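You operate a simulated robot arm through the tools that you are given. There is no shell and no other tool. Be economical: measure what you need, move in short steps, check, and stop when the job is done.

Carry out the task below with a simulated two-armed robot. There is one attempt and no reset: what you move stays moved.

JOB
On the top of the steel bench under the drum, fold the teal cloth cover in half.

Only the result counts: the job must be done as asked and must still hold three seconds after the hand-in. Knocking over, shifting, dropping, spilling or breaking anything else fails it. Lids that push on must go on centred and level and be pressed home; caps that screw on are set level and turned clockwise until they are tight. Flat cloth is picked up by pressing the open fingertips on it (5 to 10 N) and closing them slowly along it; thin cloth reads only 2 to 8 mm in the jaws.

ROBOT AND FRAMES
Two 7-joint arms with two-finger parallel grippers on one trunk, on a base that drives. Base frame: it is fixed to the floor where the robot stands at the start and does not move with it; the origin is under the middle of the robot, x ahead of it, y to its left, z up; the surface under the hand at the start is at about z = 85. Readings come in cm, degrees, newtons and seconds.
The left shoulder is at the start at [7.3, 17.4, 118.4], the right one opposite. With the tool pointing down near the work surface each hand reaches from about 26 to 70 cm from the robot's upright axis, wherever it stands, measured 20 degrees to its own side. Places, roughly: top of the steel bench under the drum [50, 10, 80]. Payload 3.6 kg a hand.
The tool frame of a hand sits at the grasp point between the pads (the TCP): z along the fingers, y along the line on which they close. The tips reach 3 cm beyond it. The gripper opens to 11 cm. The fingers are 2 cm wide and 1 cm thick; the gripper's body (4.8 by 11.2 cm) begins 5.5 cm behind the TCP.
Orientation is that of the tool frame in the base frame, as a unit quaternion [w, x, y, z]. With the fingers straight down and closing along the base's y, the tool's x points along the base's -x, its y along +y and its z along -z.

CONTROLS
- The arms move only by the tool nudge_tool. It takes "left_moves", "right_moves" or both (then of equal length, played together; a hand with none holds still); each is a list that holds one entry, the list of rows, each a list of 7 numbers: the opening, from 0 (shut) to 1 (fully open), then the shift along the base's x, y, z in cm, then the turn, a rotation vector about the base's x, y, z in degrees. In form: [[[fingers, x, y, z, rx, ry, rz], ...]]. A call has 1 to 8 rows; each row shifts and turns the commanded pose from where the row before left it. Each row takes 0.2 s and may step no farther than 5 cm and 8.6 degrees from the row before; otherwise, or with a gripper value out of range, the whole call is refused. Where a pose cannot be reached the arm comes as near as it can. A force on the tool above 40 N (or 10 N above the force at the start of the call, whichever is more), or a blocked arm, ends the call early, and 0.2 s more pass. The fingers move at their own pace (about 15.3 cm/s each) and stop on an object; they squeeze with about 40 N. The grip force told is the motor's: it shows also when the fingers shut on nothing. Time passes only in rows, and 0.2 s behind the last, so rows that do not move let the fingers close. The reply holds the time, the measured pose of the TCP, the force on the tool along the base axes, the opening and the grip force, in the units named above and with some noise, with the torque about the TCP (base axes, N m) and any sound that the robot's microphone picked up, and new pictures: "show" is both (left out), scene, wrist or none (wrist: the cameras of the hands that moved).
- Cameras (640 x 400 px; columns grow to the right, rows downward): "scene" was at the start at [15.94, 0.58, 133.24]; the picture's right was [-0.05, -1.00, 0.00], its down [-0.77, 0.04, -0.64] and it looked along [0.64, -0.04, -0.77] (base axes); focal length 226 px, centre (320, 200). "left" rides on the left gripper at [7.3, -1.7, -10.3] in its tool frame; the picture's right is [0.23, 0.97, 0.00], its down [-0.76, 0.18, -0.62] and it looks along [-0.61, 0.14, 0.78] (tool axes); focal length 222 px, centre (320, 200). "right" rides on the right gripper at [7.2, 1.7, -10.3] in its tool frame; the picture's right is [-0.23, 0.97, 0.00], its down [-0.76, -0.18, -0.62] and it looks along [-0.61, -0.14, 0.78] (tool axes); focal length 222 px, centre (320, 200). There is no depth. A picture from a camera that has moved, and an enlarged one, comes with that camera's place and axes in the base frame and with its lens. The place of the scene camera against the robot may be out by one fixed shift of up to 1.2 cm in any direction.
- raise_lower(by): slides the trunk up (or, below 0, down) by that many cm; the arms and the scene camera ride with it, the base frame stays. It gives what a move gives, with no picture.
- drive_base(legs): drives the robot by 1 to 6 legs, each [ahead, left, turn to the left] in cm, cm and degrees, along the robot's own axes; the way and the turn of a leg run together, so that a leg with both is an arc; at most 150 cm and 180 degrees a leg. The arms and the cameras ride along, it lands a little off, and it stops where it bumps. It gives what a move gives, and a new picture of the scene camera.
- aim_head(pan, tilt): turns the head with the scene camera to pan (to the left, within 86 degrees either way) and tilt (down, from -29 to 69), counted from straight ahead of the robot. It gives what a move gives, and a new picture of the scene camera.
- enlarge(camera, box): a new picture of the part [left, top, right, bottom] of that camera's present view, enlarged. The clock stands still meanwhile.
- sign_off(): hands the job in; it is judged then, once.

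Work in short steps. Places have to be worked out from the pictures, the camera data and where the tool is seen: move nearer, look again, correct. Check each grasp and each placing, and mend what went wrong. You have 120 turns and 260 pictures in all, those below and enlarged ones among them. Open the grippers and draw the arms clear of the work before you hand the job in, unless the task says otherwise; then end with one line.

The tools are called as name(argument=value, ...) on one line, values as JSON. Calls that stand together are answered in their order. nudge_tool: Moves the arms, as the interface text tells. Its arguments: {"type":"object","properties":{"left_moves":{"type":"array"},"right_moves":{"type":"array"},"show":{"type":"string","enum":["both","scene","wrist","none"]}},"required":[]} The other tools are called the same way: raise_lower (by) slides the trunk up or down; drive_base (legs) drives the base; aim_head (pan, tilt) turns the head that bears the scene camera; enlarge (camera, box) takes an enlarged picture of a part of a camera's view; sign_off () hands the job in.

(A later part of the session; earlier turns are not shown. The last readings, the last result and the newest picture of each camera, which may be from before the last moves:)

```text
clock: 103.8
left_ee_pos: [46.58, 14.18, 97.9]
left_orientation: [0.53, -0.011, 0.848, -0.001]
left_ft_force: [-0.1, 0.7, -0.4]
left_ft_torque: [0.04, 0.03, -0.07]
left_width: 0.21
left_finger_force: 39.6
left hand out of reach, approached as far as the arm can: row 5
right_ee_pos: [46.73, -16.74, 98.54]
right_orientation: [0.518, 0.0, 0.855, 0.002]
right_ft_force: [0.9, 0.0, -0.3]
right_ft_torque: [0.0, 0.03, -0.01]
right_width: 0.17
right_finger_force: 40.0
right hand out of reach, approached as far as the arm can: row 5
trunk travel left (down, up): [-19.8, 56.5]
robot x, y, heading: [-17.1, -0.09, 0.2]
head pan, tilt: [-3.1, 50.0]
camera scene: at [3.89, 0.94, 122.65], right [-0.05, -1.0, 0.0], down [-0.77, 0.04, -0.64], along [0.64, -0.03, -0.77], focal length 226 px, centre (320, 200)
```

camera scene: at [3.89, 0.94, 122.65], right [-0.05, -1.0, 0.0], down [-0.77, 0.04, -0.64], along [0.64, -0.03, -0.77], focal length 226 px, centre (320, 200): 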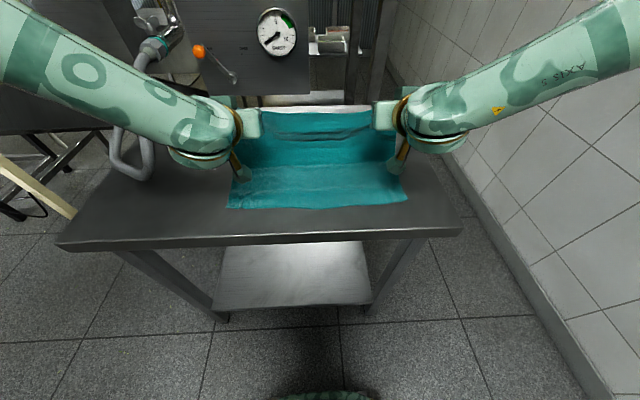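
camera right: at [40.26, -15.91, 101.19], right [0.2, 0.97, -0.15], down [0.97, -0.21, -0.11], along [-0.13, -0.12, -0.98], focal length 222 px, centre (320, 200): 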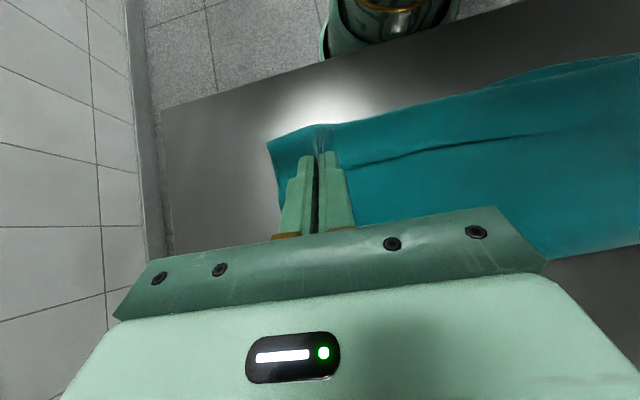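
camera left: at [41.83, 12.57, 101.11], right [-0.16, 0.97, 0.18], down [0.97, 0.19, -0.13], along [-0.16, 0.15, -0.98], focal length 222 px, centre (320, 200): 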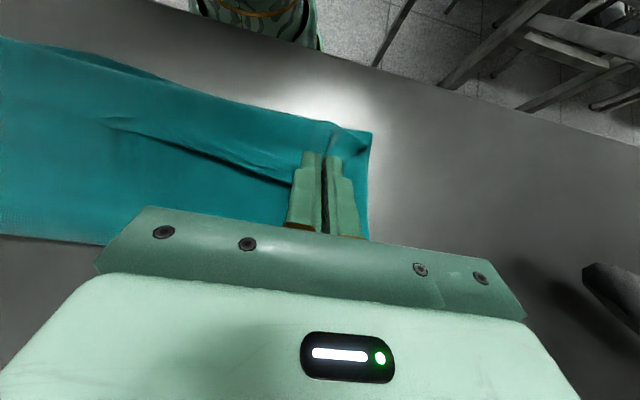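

63° reached. Now I back the base 8 cm, and go down in alternating steps with trunk and base.

drive_base(legs=[[-8, 0, 0]])

raise_lower(by=-3.5)

drive_base(legs=[[-3.5, 0, 0]])

raise_lower(by=-3)

enlarge(camera="scene", box=[200, 80, 440, 230])

```text
clock: 104.8
left_ee_pos: [38.24, 13.89, 98.15]
left_orientation: [0.531, -0.009, 0.847, -0.002]
left_ft_force: [-0.1, 0.2, -0.3]
left_ft_torque: [-0.03, 0.01, -0.03]
left_width: 0.19
left_finger_force: 40.3
right_ee_pos: [38.47, -16.99, 98.58]
right_orientation: [0.519, 0.001, 0.855, 0.001]
right_ft_force: [-0.6, 0.2, 0.0]
right_ft_torque: [0.0, 0.05, 0.0]
right_width: 0.21
right_finger_force: 40.3
trunk travel left (down, up): [-19.8, 56.5]
robot x, y, heading: [-24.81, 0.43, 0.6]
head pan, tilt: [-3.1, 50.0]
camera scene: at [-4.34, 0.66, 122.7], right [-0.05, -1.0, 0.0], down [-0.77, 0.04, -0.64], along [0.64, -0.03, -0.77], focal length 226 px, centre (320, 200)
```

scene: 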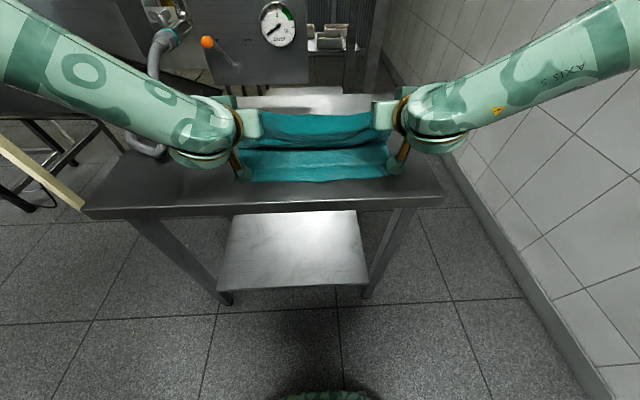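

```text
clock: 105.6
left_ee_pos: [38.41, 13.72, 94.66]
left_orientation: [0.529, -0.011, 0.849, 0.0]
left_ft_force: [-0.8, -0.6, -0.1]
left_ft_torque: [0.0, -0.01, -0.05]
left_width: 0.2
left_finger_force: 40.2
right_ee_pos: [39.09, -16.98, 93.69]
right_orientation: [0.505, 0.001, 0.863, 0.0]
right_ft_force: [0.2, 0.3, 0.2]
right_ft_torque: [0.0, 0.02, 0.03]
right_width: 0.16
right_finger_force: 40.0
trunk travel left (down, up): [-16.3, 60.0]
robot x, y, heading: [-25.03, 0.3, 0.2]
head pan, tilt: [-3.1, 50.0]
```

```text
clock: 106.5
left_ee_pos: [34.9, 13.54, 94.75]
left_orientation: [0.529, -0.01, 0.848, -0.001]
left_ft_force: [0.3, 0.0, 0.5]
left_ft_torque: [0.02, 0.03, -0.01]
left_width: 0.2
left_finger_force: 40.2
right_ee_pos: [35.62, -17.12, 93.6]
right_orientation: [0.505, 0.0, 0.863, 0.001]
right_ft_force: [-1.0, 0.5, -0.7]
right_ft_torque: [0.02, 0.06, -0.02]
right_width: 0.19
right_finger_force: 40.5
trunk travel left (down, up): [-16.3, 60.0]
robot x, y, heading: [-28.47, -0.38, 0.7]
head pan, tilt: [-3.1, 50.0]
camera scene: at [-5.84, 0.65, 119.04], right [-0.05, -1.0, 0.0], down [-0.76, 0.04, -0.64], along [0.64, -0.03, -0.77], focal length 226 px, centre (320, 200)
```

scene: 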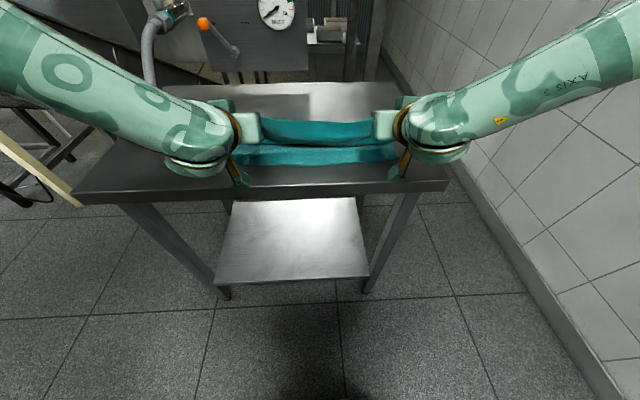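

```text
clock: 107.2
left_ee_pos: [34.99, 13.66, 91.71]
left_orientation: [0.527, -0.011, 0.85, 0.001]
left_ft_force: [0.0, 0.2, 0.0]
left_ft_torque: [-0.03, 0.01, 0.01]
left_width: 0.16
left_finger_force: 40.3
right_ee_pos: [36.09, -17.11, 89.34]
right_orientation: [0.493, 0.001, 0.87, -0.001]
right_ft_force: [-0.1, 0.4, 0.5]
right_ft_torque: [-0.02, 0.03, -0.03]
right_width: 0.18
right_finger_force: 39.6
trunk travel left (down, up): [-13.3, 63.0]
robot x, y, heading: [-28.28, 0.14, 0.3]
head pan, tilt: [-3.1, 50.0]
```

```text
2.67 times, centred on (320, 155) of scene
camera zoom: at [-3.98, 0.66, 115.84], right [-0.05, -1.0, 0.0], down [-0.77, 0.04, -0.64], along [0.64, -0.03, -0.77], focal length 603 px, centre (320, 320)
```

zoom: 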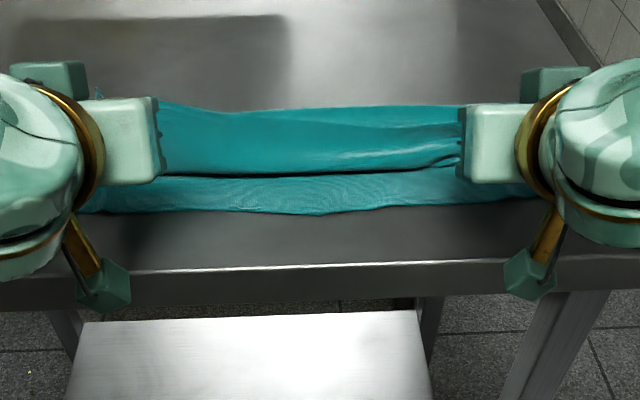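

Nearly there; the right is lower than the left. I level them (right up and back 1), spread slightly, then back 2.5 cm more.

nudge_tool(left_moves=[[[0, 0, 0.2, -0.3, 0, 0, 0], [0, 0, 0.2, -0.3, 0, 0, 0], [0, 0, 0.1, -0.3, 0, 0, 0], [0, 0, 0, 0, 0, 0, 0]]], right_moves=[[[0, -0.3, -0.1, 0.5, 0, 0, 0], [0, -0.3, -0.1, 0.5, 0, 0, 0], [0, -0.3, -0.1, 0.3, 0, 0, 0], [0, 0, 0, 0, 0, 0, 0]]], show="none")

drive_base(legs=[[-2.5, 0, 0]])

enlarge(camera="scene", box=[200, 80, 440, 230])

```text
clock: 108.2
left_ee_pos: [35.11, 13.82, 91.32]
left_orientation: [0.524, -0.012, 0.852, 0.002]
left_ft_force: [-0.5, 0.2, -0.3]
left_ft_torque: [0.01, 0.01, -0.04]
left_width: 0.2
left_finger_force: 40.1
left hand out of reach, approached as far as the arm can: row 2, 3
right_ee_pos: [35.12, -17.41, 90.66]
right_orientation: [0.493, 0.002, 0.87, -0.001]
right_ft_force: [0.3, 0.5, -0.3]
right_ft_torque: [0.0, -0.03, -0.01]
right_width: 0.17
right_finger_force: 39.7
trunk travel left (down, up): [-13.3, 63.0]
robot x, y, heading: [-28.35, -0.05, 0.5]
head pan, tilt: [-3.1, 50.0]
```

```text
clock: 109.0
left_ee_pos: [32.53, 13.79, 91.41]
left_orientation: [0.525, -0.011, 0.851, 0.001]
left_ft_force: [-0.1, -0.1, 0.8]
left_ft_torque: [0.01, 0.0, -0.02]
left_width: 0.18
left_finger_force: 39.2
right_ee_pos: [32.59, -17.42, 90.66]
right_orientation: [0.493, 0.001, 0.87, -0.001]
right_ft_force: [0.2, -0.4, 0.4]
right_ft_torque: [0.01, -0.01, 0.0]
right_width: 0.17
right_finger_force: 39.7
trunk travel left (down, up): [-13.3, 63.0]
robot x, y, heading: [-31.06, -0.09, 0.9]
head pan, tilt: [-3.1, 50.0]
camera scene: at [-6.58, 0.65, 115.85], right [-0.05, -1.0, 0.0], down [-0.76, 0.04, -0.64], along [0.64, -0.03, -0.77], focal length 226 px, centre (320, 200)
```

scene: 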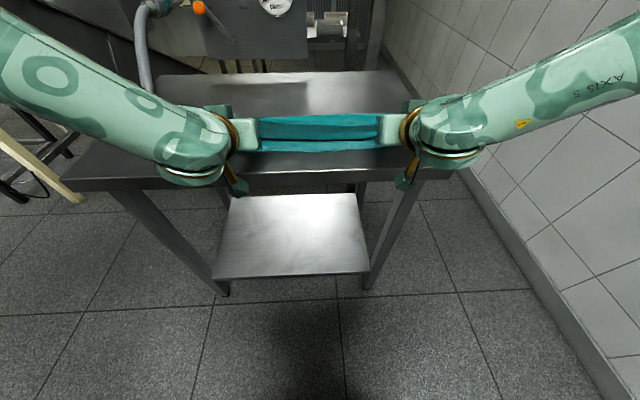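

```text
2.67 times, centred on (320, 155) of scene
camera zoom: at [-6.58, 0.65, 115.85], right [-0.05, -1.0, 0.0], down [-0.76, 0.04, -0.64], along [0.64, -0.03, -0.77], focal length 603 px, centre (320, 320)
```

zoom: 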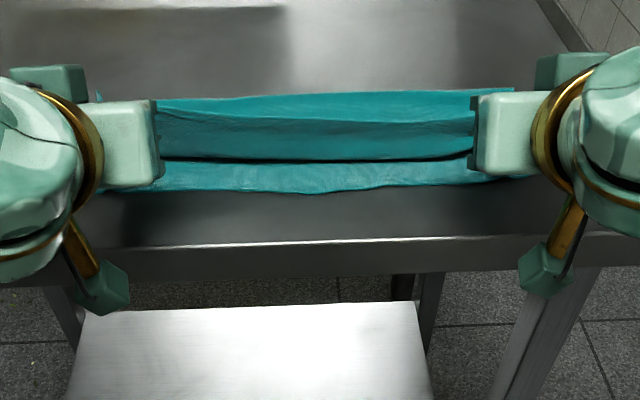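

The sheet now stands vertically at x of about 35 with no roll-back, grip points at about 34.7. I lower 2.3 cm with the trunk and pull back another 1.5 cm.

nudge_tool(right_moves=[[[0, 0, 0, 0.5, 0, 0, 0], [0, 0, 0, 0, 0, 0, 0]]], show="none")

raise_lower(by=-2.2)

drive_base(legs=[[-1.5, 0, 0]])

enlarge(camera="scene", box=[200, 80, 440, 230])

```text
clock: 109.6
left_ee_pos: [32.59, 13.83, 91.34]
left_orientation: [0.523, -0.012, 0.852, 0.002]
left_ft_force: [0.0, -0.3, 0.6]
left_ft_torque: [0.02, 0.01, 0.03]
left_width: 0.18
left_finger_force: 39.9
right_ee_pos: [32.57, -17.38, 91.07]
right_orientation: [0.493, 0.001, 0.87, -0.001]
right_ft_force: [-0.4, 0.1, -0.7]
right_ft_torque: [-0.01, 0.0, -0.03]
right_width: 0.19
right_finger_force: 40.2
trunk travel left (down, up): [-13.3, 63.0]
robot x, y, heading: [-31.22, -0.17, 0.3]
head pan, tilt: [-3.1, 50.0]
```

```text
clock: 110.3
left_ee_pos: [32.39, 13.75, 89.25]
left_orientation: [0.524, -0.012, 0.851, 0.003]
left_ft_force: [0.0, -0.2, 1.2]
left_ft_torque: [0.01, 0.01, 0.01]
left_width: 0.18
left_finger_force: 40.3
right_ee_pos: [32.56, -17.25, 89.03]
right_orientation: [0.493, 0.002, 0.87, -0.002]
right_ft_force: [-0.7, 0.2, 0.4]
right_ft_torque: [0.05, 0.03, -0.05]
right_width: 0.14
right_finger_force: 40.1
trunk travel left (down, up): [-11.1, 65.2]
robot x, y, heading: [-31.1, -0.36, 0.2]
head pan, tilt: [-3.1, 50.0]
```

```text
clock: 111.1
left_ee_pos: [31.05, 13.87, 89.25]
left_orientation: [0.524, -0.012, 0.852, 0.002]
left_ft_force: [0.1, -0.2, -0.7]
left_ft_torque: [-0.02, 0.02, 0.01]
left_width: 0.19
left_finger_force: 40.0
right_ee_pos: [31.02, -17.41, 88.99]
right_orientation: [0.493, 0.001, 0.87, 0.0]
right_ft_force: [-0.2, -0.2, -0.2]
right_ft_torque: [0.04, 0.01, -0.03]
right_width: 0.21
right_finger_force: 39.7
trunk travel left (down, up): [-11.1, 65.2]
robot x, y, heading: [-32.12, 0.03, 0.6]
head pan, tilt: [-3.1, 50.0]
camera scene: at [-6.67, 0.65, 113.49], right [-0.05, -1.0, 0.0], down [-0.77, 0.04, -0.64], along [0.64, -0.03, -0.77], focal length 226 px, centre (320, 200)
```

scene: 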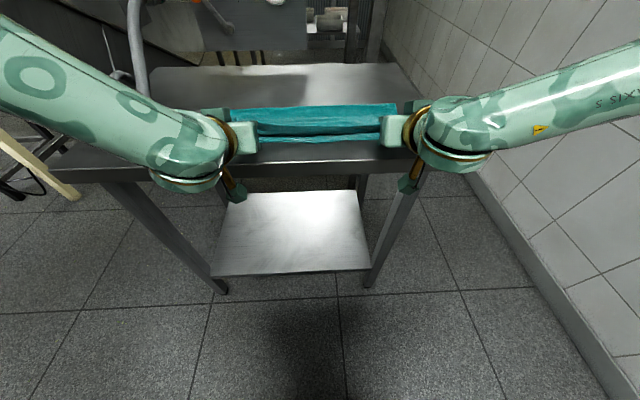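

```text
2.67 times, centred on (320, 155) of scene
camera zoom: at [-6.67, 0.65, 113.49], right [-0.05, -1.0, 0.0], down [-0.77, 0.04, -0.64], along [0.64, -0.03, -0.77], focal length 603 px, centre (320, 320)
```

zoom: 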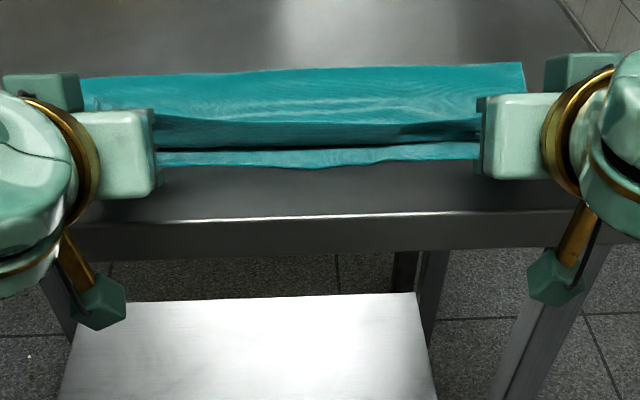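

The sheet's last 2 cm stands at the near edge at x of about 34. I lower 0.8 and draw back 1.2 cm more so that it leans outward, then open slightly and withdraw backward.

raise_lower(by=-0.8)

drive_base(legs=[[-1.2, 0, 0]])

nudge_tool(left_moves=[[[0.05, 0, 0, 0, 0, 0, 0], [0.2, -0.2, 0, 0, 0, 0, 0], [0.3, -0.8, 0, 0, 0, 0, 0], [0.3, -1.5, 0, 0.1, 0, 0, 0], [0.3, -2, 0, 0.5, 0, 0, 0], [0.3, -2, 0, 1, 0, 0, 0], [0.3, -2, 0, 2, 0, 0, 0]]], right_moves=[[[0.05, 0, 0, 0, 0, 0, 0], [0.2, -0.2, 0, 0, 0, 0, 0], [0.3, -0.8, 0, 0, 0, 0, 0], [0.3, -1.5, 0, 0.1, 0, 0, 0], [0.3, -2, 0, 0.5, 0, 0, 0], [0.3, -2, 0, 1, 0, 0, 0], [0.3, -2, 0, 2, 0, 0, 0]]], show="scene")

enlarge(camera="scene", box=[200, 70, 440, 220])

```text
clock: 111.7
left_ee_pos: [31.04, 13.76, 88.48]
left_orientation: [0.523, -0.011, 0.852, 0.002]
left_ft_force: [0.5, 0.7, 0.4]
left_ft_torque: [0.01, 0.02, 0.0]
left_width: 0.17
left_finger_force: 40.1
right_ee_pos: [31.06, -17.46, 88.13]
right_orientation: [0.492, 0.001, 0.871, -0.001]
right_ft_force: [-0.6, 0.5, 0.4]
right_ft_torque: [0.0, 0.0, -0.03]
right_width: 0.18
right_finger_force: 39.7
trunk travel left (down, up): [-10.3, 66.0]
robot x, y, heading: [-32.55, -0.15, 0.3]
head pan, tilt: [-3.1, 50.0]
```

```text
clock: 112.4
left_ee_pos: [29.76, 13.75, 88.44]
left_orientation: [0.524, -0.013, 0.852, 0.003]
left_ft_force: [0.2, -0.5, 0.3]
left_ft_torque: [0.01, 0.0, -0.01]
left_width: 0.17
left_finger_force: 40.1
right_ee_pos: [29.83, -17.36, 88.1]
right_orientation: [0.492, 0.0, 0.87, 0.0]
right_ft_force: [0.7, 0.6, 0.1]
right_ft_torque: [0.03, 0.03, 0.0]
right_width: 0.17
right_finger_force: 40.7
trunk travel left (down, up): [-10.3, 66.0]
robot x, y, heading: [-33.59, -0.02, 0.4]
head pan, tilt: [-3.1, 50.0]
camera scene: at [-7.34, 0.64, 112.62], right [-0.05, -1.0, 0.0], down [-0.77, 0.04, -0.64], along [0.64, -0.03, -0.77], focal length 226 px, centre (320, 200)
```

scene: 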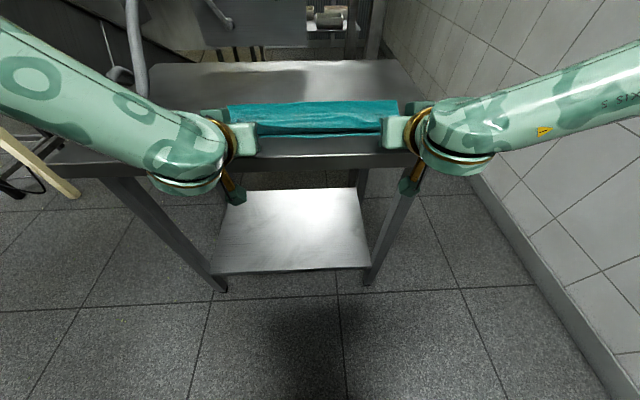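

```text
clock: 114.0
left_ee_pos: [21.24, 14.06, 92.28]
left_orientation: [0.523, -0.013, 0.852, 0.002]
left_ft_force: [0.5, 0.2, 0.3]
left_ft_torque: [-0.01, -0.01, 0.0]
left_width: 3.29
left_finger_force: 0.0
right_ee_pos: [21.25, -17.46, 91.55]
right_orientation: [0.492, 0.001, 0.87, -0.001]
right_ft_force: [-0.1, 0.4, 0.3]
right_ft_torque: [-0.01, -0.01, -0.01]
right_width: 3.31
right_finger_force: 0.0
trunk travel left (down, up): [-10.3, 66.0]
robot x, y, heading: [-33.59, 0.03, 0.5]
head pan, tilt: [-3.1, 50.0]
camera scene: at [-7.35, 0.68, 112.63], right [-0.05, -1.0, 0.0], down [-0.77, 0.04, -0.64], along [0.64, -0.03, -0.77], focal length 226 px, centre (320, 200)
```

scene: 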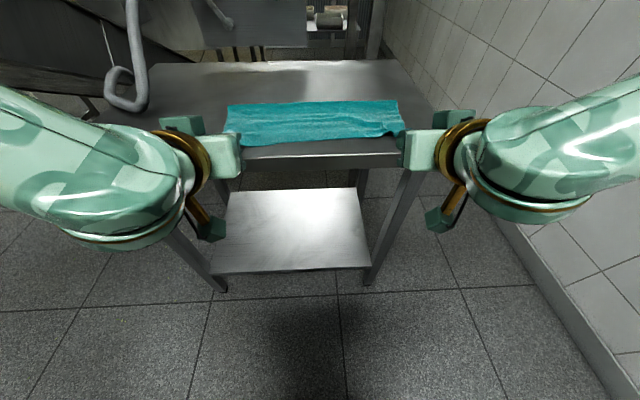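

```text
2.67 times, centred on (320, 145) of scene
camera zoom: at [-7.35, 0.68, 112.63], right [-0.05, -1.0, 0.0], down [-0.77, 0.04, -0.64], along [0.64, -0.03, -0.77], focal length 603 px, centre (320, 347)
```

zoom: 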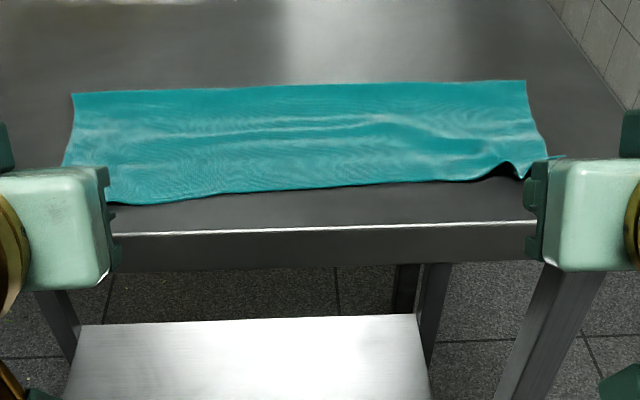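

The hem fell outward this time and the upper layer lies flat. I raise the trunk and straighten the hands to inspect.

raise_lower(by=19.5)

nudge_tool(left_moves=[[[0.3, 0, 0.8, 0, 0, 8, 0], [0.3, 0, 0.8, 0, 0, 8, 0], [0.3, 0, 0.8, 0, 0, 8, 0], [0.3, 0, 0.8, 0, 0, 8, 0], [0.3, 0, 0.8, 0, 0, 8, 0], [0.3, 0, 0.8, 0, 0, 8, 0], [0.3, 0, 0.8, 0, 0, 8, 0], [0.3, 0, 0.8, 0, 0, 7, 0]]], right_moves=[[[0.3, 0, -0.6, 0, 0, 8, 0], [0.3, 0, -0.6, 0, 0, 8, 0], [0.3, 0, -0.6, 0, 0, 8, 0], [0.3, 0, -0.6, 0, 0, 8, 0], [0.3, 0, -0.6, 0, 0, 8, 0], [0.3, 0, -0.6, 0, 0, 8, 0], [0.3, 0, -0.6, 0, 0, 8, 0], [0.3, 0, -0.6, 0, 0, 3, 0]]], show="none")

drive_base(legs=[[26, 0, 0]])

enlarge(camera="scene", box=[210, 180, 430, 318])

```text
clock: 116.1
left_ee_pos: [21.44, 13.77, 111.44]
left_orientation: [0.522, -0.012, 0.853, 0.002]
left_ft_force: [0.8, -1.3, -0.3]
left_ft_torque: [0.0, -0.03, -0.02]
left_width: 3.29
left_finger_force: 0.0
right_ee_pos: [21.49, -17.46, 111.38]
right_orientation: [0.492, 0.001, 0.871, -0.001]
right_ft_force: [0.5, 0.0, -0.5]
right_ft_torque: [0.0, 0.04, 0.02]
right_width: 3.33
right_finger_force: 0.0
trunk travel left (down, up): [-29.8, 46.5]
robot x, y, heading: [-33.77, -0.29, 0.3]
head pan, tilt: [-3.1, 50.0]
```

```text
clock: 117.9
left_ee_pos: [21.4, 20.28, 111.6]
left_orientation: [-0.001, -0.009, 1.0, 0.009]
left_ft_force: [0.1, 0.3, -0.2]
left_ft_torque: [-0.02, -0.02, 0.03]
left_width: 3.31
left_finger_force: 0.0
right_ee_pos: [21.36, -22.35, 111.31]
right_orientation: [-0.001, 0.001, 1.0, -0.002]
right_ft_force: [-0.2, -1.2, 0.5]
right_ft_torque: [0.01, 0.01, 0.03]
right_width: 3.31
right_finger_force: 0.2
trunk travel left (down, up): [-29.8, 46.5]
robot x, y, heading: [-33.73, 0.29, 0.4]
head pan, tilt: [-3.1, 50.0]
```

```text
clock: 119.8
left_ee_pos: [48.5, 20.46, 111.73]
left_orientation: [0.0, -0.01, 1.0, 0.009]
left_ft_force: [0.8, 0.5, -0.9]
left_ft_torque: [0.01, 0.04, -0.01]
left_width: 3.29
left_finger_force: 0.1
right_ee_pos: [48.48, -22.11, 111.29]
right_orientation: [-0.001, 0.0, 1.0, -0.002]
right_ft_force: [0.8, -0.2, -0.2]
right_ft_torque: [0.01, 0.04, 0.0]
right_width: 3.32
right_finger_force: 0.1
trunk travel left (down, up): [-29.8, 46.5]
robot x, y, heading: [-6.82, -0.23, 0.2]
head pan, tilt: [-3.1, 50.0]
camera scene: at [9.41, 0.78, 132.99], right [-0.05, -1.0, 0.0], down [-0.77, 0.04, -0.64], along [0.64, -0.03, -0.77], focal length 226 px, centre (320, 200)
```

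scene: 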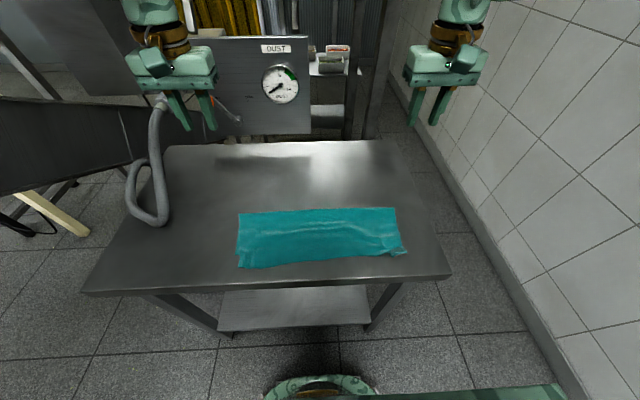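

```text
2.90 times, centred on (320, 249) of scene
camera zoom: at [9.41, 0.78, 132.99], right [-0.05, -1.0, 0.0], down [-0.77, 0.04, -0.64], along [0.64, -0.03, -0.77], focal length 656 px, centre (320, 58)
```

zoom: 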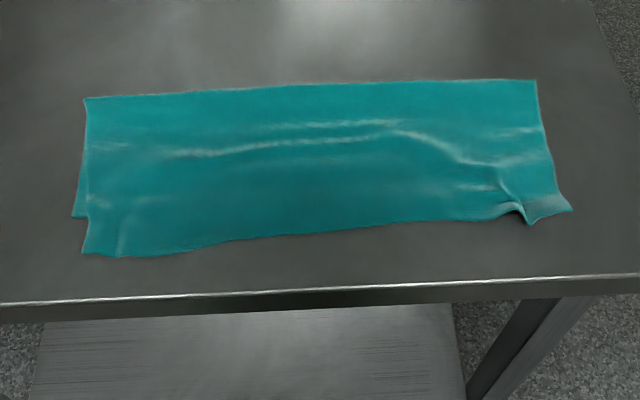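

Now it is a real fold: fold line at x = 45.5, upper edge overhanging the lower edge by about 2.9 cm on the left and 1.7 cm on the right. I will pinch the overhanging upper edge at its pleats and shift it forward to align; first approach.

nudge_tool(left_moves=[[[0.25, -2.77, -0.88, -3.3, 0, 0, 0], [0.25, -2.77, -0.88, -3.3, 0, 0, 0], [0.25, -2.77, -0.88, -3.3, 0, 0, 0], [0.25, -2.77, -0.88, -3.3, 0, 0, 0], [0.25, -2.77, -0.88, -3.3, 0, 0, 0], [0.25, -2.77, -0.88, -3.2, 0, 0, 0], [0.25, 0, 0, 0, 0, 0, 0]]], right_moves=[[[0.25, -2.63, 1.02, -3.22, 0, 0, 0], [0.25, -2.63, 1.02, -3.22, 0, 0, 0], [0.25, -2.63, 1.02, -3.22, 0, 0, 0], [0.25, -2.63, 1.02, -3.22, 0, 0, 0], [0.25, -2.63, 1.02, -3.22, 0, 0, 0], [0.25, -2.63, 1.02, -3.2, 0, 0, 0], [0.25, 0, 0, 0, 0, 0, 0]]], show="wrist")

```text
clock: 121.4
left_ee_pos: [31.45, 15.11, 91.77]
left_orientation: [0.001, -0.01, 1.0, 0.008]
left_ft_force: [-0.2, 0.4, -0.2]
left_ft_torque: [0.02, 0.0, 0.02]
left_width: 2.75
left_finger_force: 0.2
right_ee_pos: [32.52, -15.99, 92.09]
right_orientation: [0.0, 0.0, 1.0, -0.001]
right_ft_force: [-0.7, -0.7, 0.3]
right_ft_torque: [0.0, 0.0, 0.03]
right_width: 2.74
right_finger_force: 0.2
trunk travel left (down, up): [-29.8, 46.5]
robot x, y, heading: [-6.87, 0.3, 0.7]
head pan, tilt: [-3.1, 50.0]
camera right: at [25.29, -14.19, 102.37], right [0.23, 0.97, 0.0], down [0.76, -0.18, 0.62], along [0.61, -0.14, -0.78], focal length 222 px, centre (320, 200)
camera left: at [24.2, 13.01, 102.11], right [-0.25, 0.97, 0.02], down [0.76, 0.18, 0.63], along [0.61, 0.17, -0.78], focal length 222 px, centre (320, 200)
```

right: 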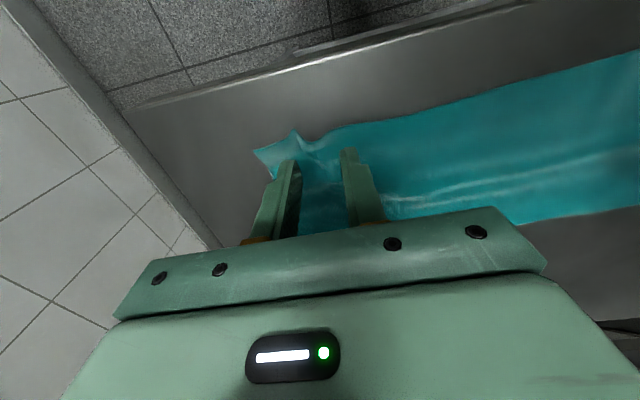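
left: 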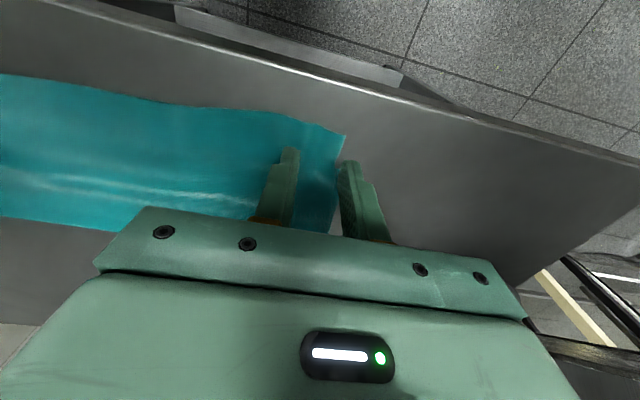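

Upper edge is at x = 30.6 (left) and 32 (right). I position the fingers over it and descend to just above.

nudge_tool(left_moves=[[[0.25, -0.1, -1.1, -1, 0, 0, 0], [0.25, 0, 0, -1.2, 0, 0, 0], [0.25, 0, 0, -1.0, 0, 0, 0], [0.25, 0, 0, -0.3, 0, 0, 0], [0.25, 0, 0, 0, 0, 0, 0]]], right_moves=[[[0.25, 0.1, -0.6, -1, 0, 0, 0], [0.25, 0, 0, -1.2, 0, 0, 0], [0.25, 0, 0, -1.2, 0, 0, 0], [0.25, 0, 0, -0.3, 0, 0, 0], [0.25, 0, 0, 0, 0, 0, 0]]], show="wrist")

```text
clock: 122.6
left_ee_pos: [31.66, 14.17, 88.41]
left_orientation: [0.001, -0.009, 1.0, 0.009]
left_ft_force: [-0.2, 0.2, 0.2]
left_ft_torque: [-0.02, 0.03, 0.03]
left_width: 2.73
left_finger_force: 0.1
right_ee_pos: [32.94, -16.62, 88.35]
right_orientation: [0.0, 0.0, 1.0, -0.002]
right_ft_force: [0.3, -0.5, 0.6]
right_ft_torque: [0.02, -0.01, -0.02]
right_width: 2.76
right_finger_force: 0.0
trunk travel left (down, up): [-29.8, 46.5]
robot x, y, heading: [-6.8, 0.3, 0.5]
head pan, tilt: [-3.1, 50.0]
camera right: at [25.6, -14.99, 98.6], right [0.23, 0.97, 0.0], down [0.76, -0.18, 0.62], along [0.61, -0.14, -0.78], focal length 222 px, centre (320, 200)
camera left: at [24.38, 12.16, 98.61], right [-0.25, 0.97, 0.02], down [0.76, 0.18, 0.63], along [0.6, 0.17, -0.78], focal length 222 px, centre (320, 200)
```

right: 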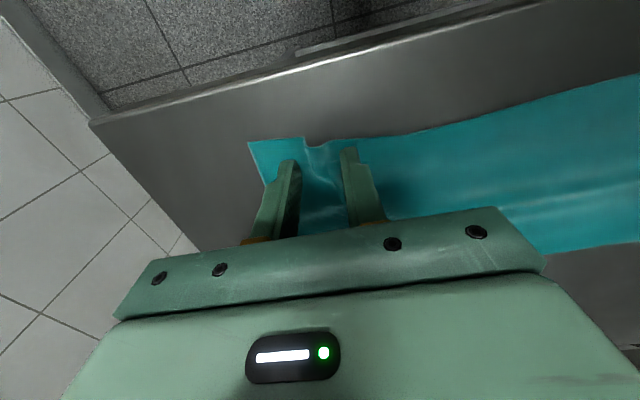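
left: 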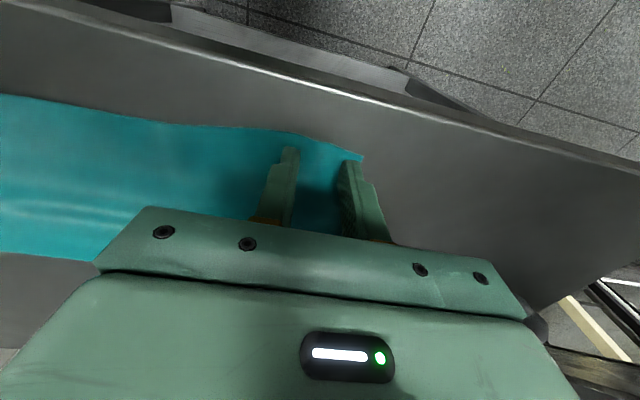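

Well placed; a hair back (0.4 cm), then press.

nudge_tool(left_moves=[[[0.25, -0.4, 0, 0, 0, 0, 0], [0.25, 0, 0, -0.2, 0, 0, 0], [0.25, 0, 0, -0.12, 0, 0, 0], [0.25, 0, 0, 0, 0, 0, 0]]], right_moves=[[[0.25, -0.4, 0, 0, 0, 0, 0], [0.25, 0, 0, -0.2, 0, 0, 0], [0.25, 0, 0, -0.12, 0, 0, 0], [0.25, 0, 0, 0, 0, 0, 0]]], show="none")

```text
clock: 123.6
left_ee_pos: [31.11, 14.06, 88.17]
left_orientation: [0.002, -0.01, 1.0, 0.008]
left_ft_force: [0.1, 0.0, 3.5]
left_ft_torque: [-0.02, -0.01, 0.04]
left_width: 2.76
left_finger_force: 0.2
right_ee_pos: [32.34, -16.5, 88.29]
right_orientation: [0.002, 0.0, 1.0, -0.001]
right_ft_force: [-1.6, -2.9, 18.9]
right_ft_torque: [0.06, -0.04, 0.01]
right_width: 2.7
right_finger_force: 0.0
trunk travel left (down, up): [-29.8, 46.5]
robot x, y, heading: [-6.94, 0.09, 0.6]
head pan, tilt: [-3.1, 50.0]
```

Left 3.5 N, right 19 N: I press the left a bit more, ease the right, and close slowly.

nudge_tool(left_moves=[[[0.25, 0, 0, -0.06, 0, 0, 0], [0.22, 0, 0, 0, 0, 0, 0], [0.18, 0, 0, 0, 0, 0, 0], [0.14, 0, 0, 0, 0, 0, 0], [0.1, 0, 0, 0, 0, 0, 0], [0.06, 0, 0, 0, 0, 0, 0], [0.02, 0, 0, 0, 0, 0, 0], [0, 0, 0, 0, 0, 0, 0]]], right_moves=[[[0.25, 0, 0, 0.08, 0, 0, 0], [0.22, 0, 0, 0, 0, 0, 0], [0.18, 0, 0, 0, 0, 0, 0], [0.14, 0, 0, 0, 0, 0, 0], [0.1, 0, 0, 0, 0, 0, 0], [0.06, 0, 0, 0, 0, 0, 0], [0.02, 0, 0, 0, 0, 0, 0], [0, 0, 0, 0, 0, 0, 0]]], show="wrist")

```text
clock: 125.4
left_ee_pos: [31.26, 14.05, 88.08]
left_orientation: [0.001, -0.008, 1.0, 0.008]
left_ft_force: [0.8, -10.4, 21.4]
left_ft_torque: [-0.42, 0.07, 0.03]
left_width: 0.19
left_finger_force: 40.3
right_ee_pos: [32.16, -16.55, 88.26]
right_orientation: [0.001, 0.0, 1.0, -0.001]
right_ft_force: [-0.3, 10.1, 3.0]
right_ft_torque: [0.27, 0.02, 0.04]
right_width: 0.28
right_finger_force: 39.9
trunk travel left (down, up): [-29.8, 46.5]
robot x, y, heading: [-6.81, 0.47, 0.3]
head pan, tilt: [-3.1, 50.0]
camera right: at [25.04, -14.91, 98.5], right [0.23, 0.97, 0.0], down [0.76, -0.18, 0.62], along [0.61, -0.14, -0.78], focal length 222 px, centre (320, 200)
camera left: at [23.92, 12.01, 98.4], right [-0.24, 0.97, 0.01], down [0.76, 0.18, 0.63], along [0.61, 0.16, -0.78], focal length 222 px, centre (320, 200)
```

right: 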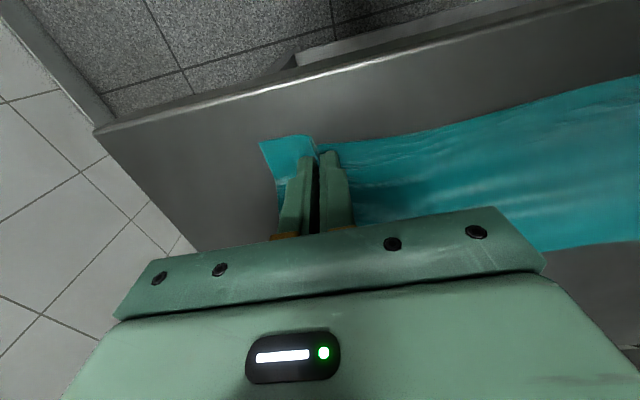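
left: 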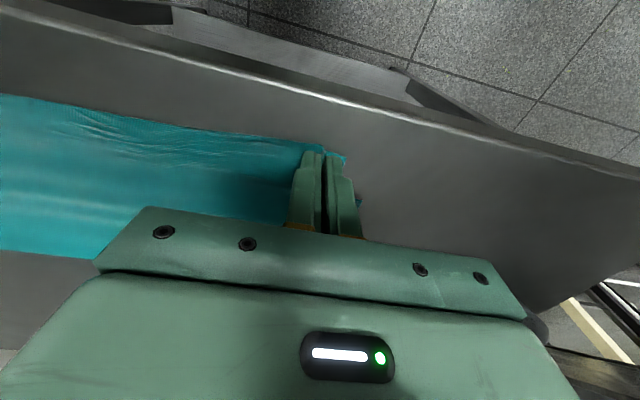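

Both hold the upper edge. I lift, go forward beyond the target, then lay down moving back so the sheet is spread: net +2.8 left and +1.9 right.

nudge_tool(left_moves=[[[0, 0.3, 0, 1.2, 0, 0, 0], [0, 1.2, 0, 1.5, 0, 0, 0], [0, 1.5, 0, 0.6, 0, 0, 0], [0, 1.5, 0, 0, 0, 0, 0], [0, 0, 0, -0.5, 0, 0, 0], [0, -0.8, 0, -1.0, 0, 0, 0], [0, -0.9, 0, -1.2, 0, 0, 0], [0, 0, 0, 0, 0, 0, 0]]], right_moves=[[[0, 0.3, 0, 1.2, 0, 0, 0], [0, 1.0, 0, 1.5, 0, 0, 0], [0, 1.2, 0, 0.6, 0, 0, 0], [0, 1.1, 0, 0, 0, 0, 0], [0, 0, 0, -0.5, 0, 0, 0], [0, -0.8, 0, -1.0, 0, 0, 0], [0, -0.9, 0, -1.2, 0, 0, 0], [0, 0, 0, 0, 0, 0, 0]]])

```text
clock: 127.2
left_ee_pos: [34.12, 14.04, 88.77]
left_orientation: [0.001, -0.01, 1.0, 0.008]
left_ft_force: [-0.1, -9.4, -0.4]
left_ft_torque: [-0.27, -0.02, 0.01]
left_width: 0.2
left_finger_force: 39.4
right_ee_pos: [34.07, -16.67, 88.59]
right_orientation: [0.0, 0.001, 1.0, 0.0]
right_ft_force: [-0.2, 10.4, 0.2]
right_ft_torque: [0.28, -0.02, -0.03]
right_width: 0.27
right_finger_force: 39.9
trunk travel left (down, up): [-29.8, 46.5]
robot x, y, heading: [-6.57, 0.59, 0.2]
head pan, tilt: [-3.1, 50.0]
camera scene: at [9.29, 0.78, 133.01], right [-0.05, -1.0, 0.0], down [-0.77, 0.04, -0.64], along [0.64, -0.03, -0.77], focal length 226 px, centre (320, 200)
camera right: at [26.9, -14.95, 98.98], right [0.23, 0.97, 0.0], down [0.76, -0.18, 0.62], along [0.61, -0.14, -0.78], focal length 222 px, centre (320, 200)
camera left: at [26.79, 12.12, 99.06], right [-0.25, 0.97, 0.02], down [0.76, 0.18, 0.63], along [0.61, 0.17, -0.78], focal length 222 px, centre (320, 200)
```

scene: 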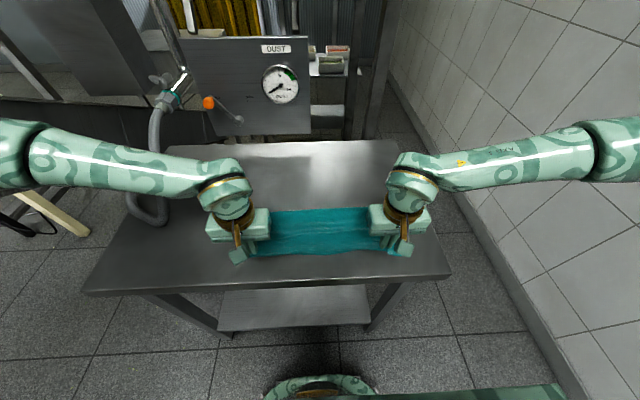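
right: 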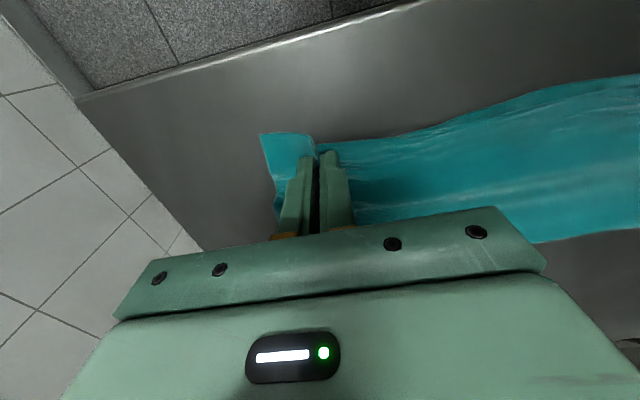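
left: 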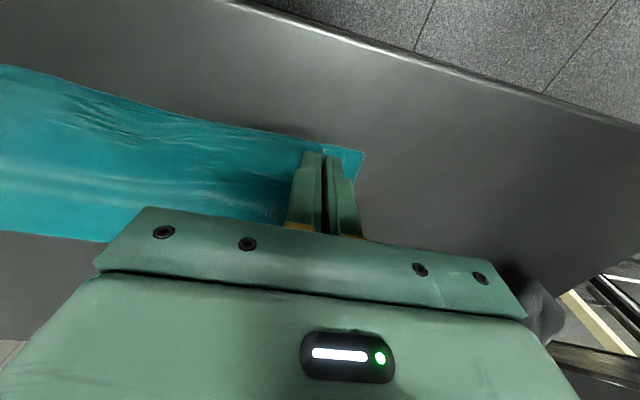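

Both edges now appear aligned at the corners. I open gently and lift straight up.

nudge_tool(left_moves=[[[0, 0, 0, -0.2, 0, 0, 0], [0.12, 0, 0, 0, 0, 0, 0], [0.25, 0, 0, 0, 0, 0, 0], [0.25, 0, 0, 0.5, 0, 0, 0], [0.25, 0, 0, 2, 0, 0, 0], [0.25, 0, 0, 4, 0, 0, 0], [0.25, 0, 0, 4, 0, 0, 0], [0.25, 0, 0, 4, 0, 0, 0]]], right_moves=[[[0, 0, 0, -0.1, 0, 0, 0], [0.12, 0, 0, 0, 0, 0, 0], [0.25, 0, 0, 0, 0, 0, 0], [0.25, 0, 0, 0.5, 0, 0, 0], [0.25, 0, 0, 2, 0, 0, 0], [0.25, 0, 0, 4, 0, 0, 0], [0.25, 0, 0, 4, 0, 0, 0], [0.25, 0, 0, 4, 0, 0, 0]]], show="wrist")

nudge_tool(left_moves=[[[0.25, 4, 0.5, 1, 0, 0, 0], [0.25, 4, 0.5, 1, 0, 0, 0], [0.25, 4, 0.5, 1, 0, 0, 0], [0.25, 4, 0.5, 1, 0, 0, 0], [0.25, 0, 0, 0, 0, 0, 0]]], right_moves=[[[0.25, 4, -0.5, 1, 0, 0, 0], [0.25, 4, -0.5, 1, 0, 0, 0], [0.25, 4, -0.5, 1, 0, 0, 0], [0.25, 4, -0.5, 1, 0, 0, 0], [0.25, 0, 0, 0, 0, 0, 0]]], show="none")

enlarge(camera="scene", box=[210, 180, 430, 318])

```text
clock: 129.0
left_ee_pos: [33.85, 14.06, 102.83]
left_orientation: [0.002, -0.01, 1.0, 0.009]
left_ft_force: [0.4, -0.2, 1.2]
left_ft_torque: [0.02, -0.02, -0.02]
left_width: 2.74
left_finger_force: 0.1
right_ee_pos: [34.2, -16.65, 103.28]
right_orientation: [0.0, 0.0, 1.0, -0.002]
right_ft_force: [-0.1, -0.4, -0.1]
right_ft_torque: [0.0, 0.01, -0.01]
right_width: 2.76
right_finger_force: 0.0
trunk travel left (down, up): [-29.8, 46.5]
robot x, y, heading: [-6.85, 0.1, 0.4]
head pan, tilt: [-3.1, 50.0]
camera right: at [26.97, -14.88, 113.57], right [0.23, 0.97, 0.0], down [0.76, -0.18, 0.62], along [0.61, -0.14, -0.78], focal length 222 px, centre (320, 200)
camera left: at [26.48, 12.03, 113.19], right [-0.25, 0.97, 0.02], down [0.76, 0.18, 0.63], along [0.61, 0.17, -0.78], focal length 222 px, centre (320, 200)
```

right: 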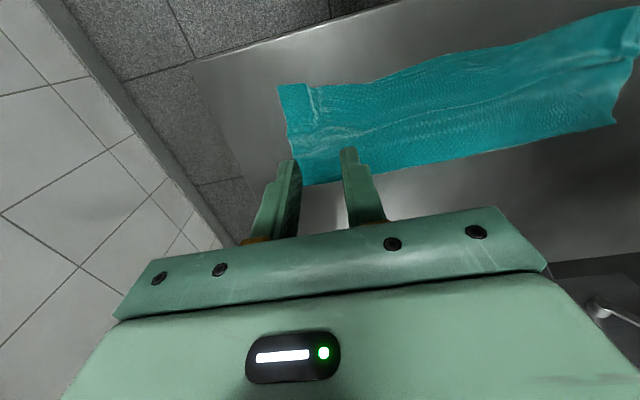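
left: 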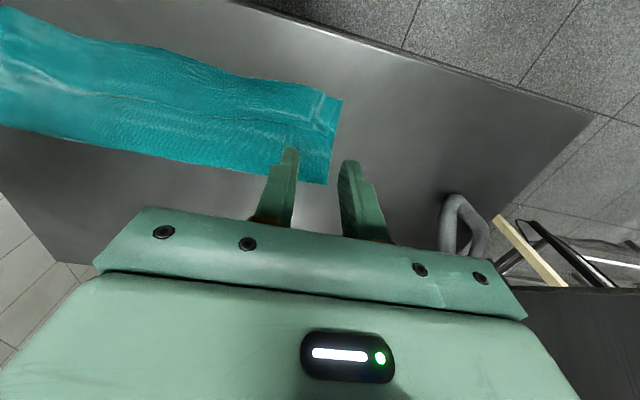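

```text
clock: 130.2
left_ee_pos: [50.05, 15.87, 106.87]
left_orientation: [0.0, -0.009, 1.0, 0.008]
left_ft_force: [-1.0, 0.0, -0.6]
left_ft_torque: [-0.02, -0.04, 0.01]
left_width: 2.75
left_finger_force: 0.1
right_ee_pos: [50.23, -18.7, 107.27]
right_orientation: [0.001, -0.001, 1.0, -0.001]
right_ft_force: [-0.1, 0.2, -0.1]
right_ft_torque: [-0.02, -0.01, 0.01]
right_width: 2.75
right_finger_force: 0.0
trunk travel left (down, up): [-29.8, 46.5]
robot x, y, heading: [-6.69, -0.13, 0.4]
head pan, tilt: [-3.1, 50.0]
```

```text
2.90 times, centred on (320, 249) of scene
camera zoom: at [9.2, 0.77, 133.02], right [-0.05, -1.0, 0.0], down [-0.77, 0.04, -0.64], along [0.64, -0.03, -0.77], focal length 656 px, centre (320, 58)
```

zoom: 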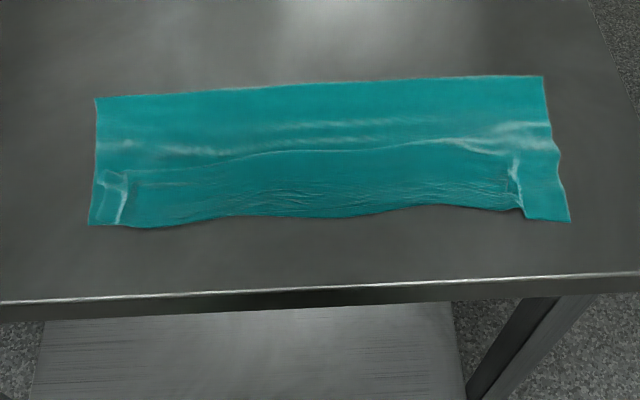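

There is a line across the top I need to understand, so I zoom in on both halves.

enlarge(camera="scene", box=[235, 200, 325, 262])

enlarge(camera="scene", box=[320, 200, 410, 262])

```text
6.45 times, centred on (280, 231) of scene
camera zoom: at [9.2, 0.77, 133.02], right [-0.05, -1.0, 0.0], down [-0.77, 0.04, -0.64], along [0.64, -0.03, -0.77], focal length 1460 px, centre (578, 0)
```

zoom: 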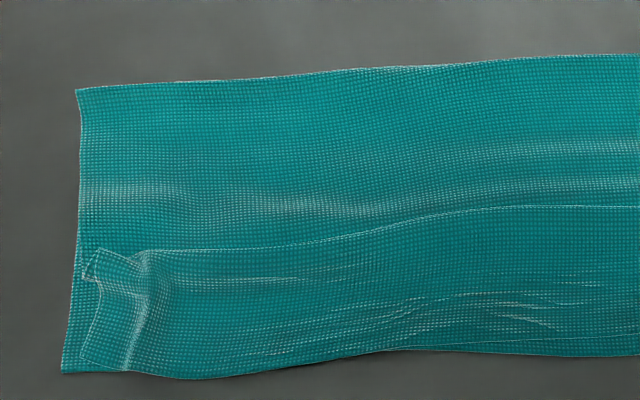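

```text
6.45 times, centred on (365, 231) of scene
camera zoom: at [9.2, 0.77, 133.02], right [-0.05, -1.0, 0.0], down [-0.77, 0.04, -0.64], along [0.64, -0.03, -0.77], focal length 1460 px, centre (30, 0)
```

zoom: 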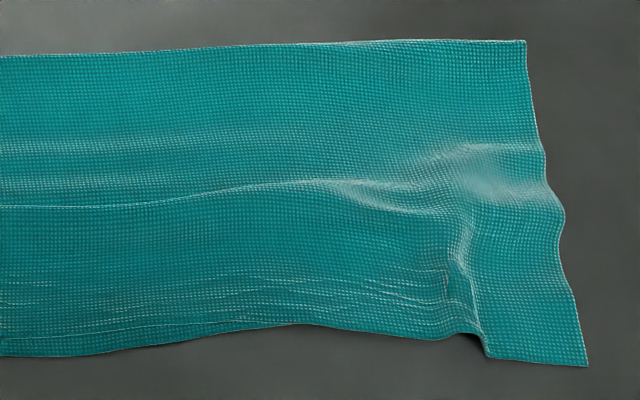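

The edges are nearly aligned, but the push left a small tuck in the upper layer instead of rolling the fold on. The cure: grip the same upper edge again and peel it up to over x = 47, then lay it back down – the vertical fingers suit this since the edge already points to me. I approach the pleats.

nudge_tool(left_moves=[[[0.25, -2.73, -0.22, -2.47, 0, 0, 0], [0.25, -2.73, -0.22, -2.47, 0, 0, 0], [0.25, -2.73, -0.22, -2.47, 0, 0, 0], [0.25, -2.73, -0.22, -2.47, 0, 0, 0], [0.25, -2.73, -0.22, -2.47, 0, 0, 0], [0.25, -2.73, -0.22, -2.47, 0, 0, 0], [0.25, 0, 0, 0, 0, 0, 0]]], right_moves=[[[0.25, -2.82, 0.38, -2.53, 0, 0, 0], [0.25, -2.82, 0.38, -2.53, 0, 0, 0], [0.25, -2.82, 0.38, -2.53, 0, 0, 0], [0.25, -2.82, 0.38, -2.53, 0, 0, 0], [0.25, -2.82, 0.38, -2.53, 0, 0, 0], [0.25, -2.82, 0.38, -2.53, 0, 0, 0], [0.25, 0, 0, 0, 0, 0, 0]]], show="none")

enlarge(camera="left", box=[120, 60, 440, 260])

enlarge(camera="right", box=[200, 60, 520, 260])

```text
clock: 131.8
left_ee_pos: [33.63, 14.52, 91.94]
left_orientation: [0.001, -0.01, 1.0, 0.008]
left_ft_force: [-0.5, 0.2, 0.2]
left_ft_torque: [-0.04, 0.01, 0.01]
left_width: 2.72
left_finger_force: 0.1
right_ee_pos: [33.33, -16.37, 91.71]
right_orientation: [0.0, -0.001, 1.0, 0.0]
right_ft_force: [-1.0, 1.5, -0.2]
right_ft_torque: [0.0, -0.03, -0.01]
right_width: 2.75
right_finger_force: 0.2
trunk travel left (down, up): [-29.8, 46.5]
robot x, y, heading: [-6.67, -0.19, 0.6]
head pan, tilt: [-3.1, 50.0]
```

```text
2.00 times, centred on (280, 160) of left
camera zoom: at [26.24, 12.5, 102.26], right [-0.25, 0.97, 0.02], down [0.76, 0.18, 0.63], along [0.6, 0.17, -0.78], focal length 444 px, centre (400, 280)
```

zoom: 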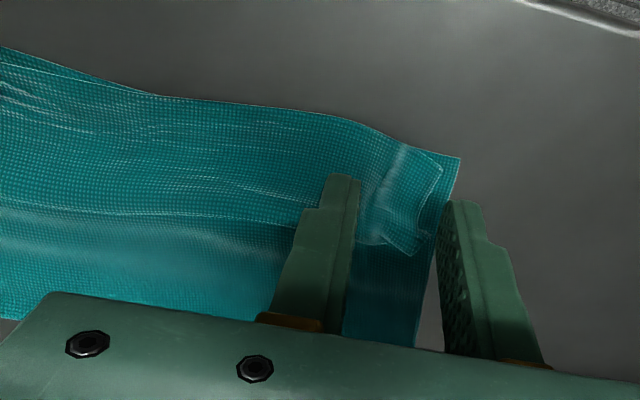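

```text
2.00 times, centred on (360, 160) of right
camera zoom: at [26.08, -14.68, 102.06], right [0.23, 0.97, 0.0], down [0.76, -0.18, 0.62], along [0.61, -0.14, -0.78], focal length 444 px, centre (240, 280)
```

zoom: 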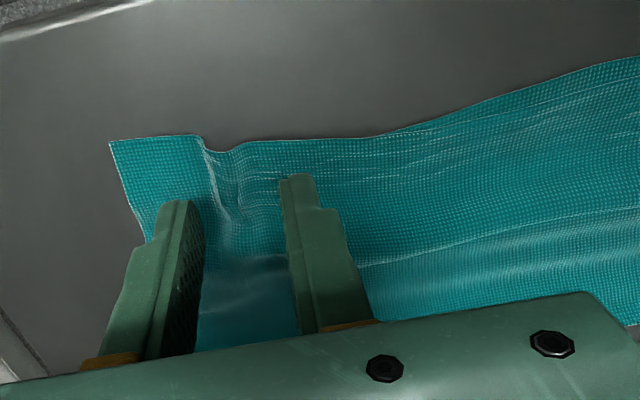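

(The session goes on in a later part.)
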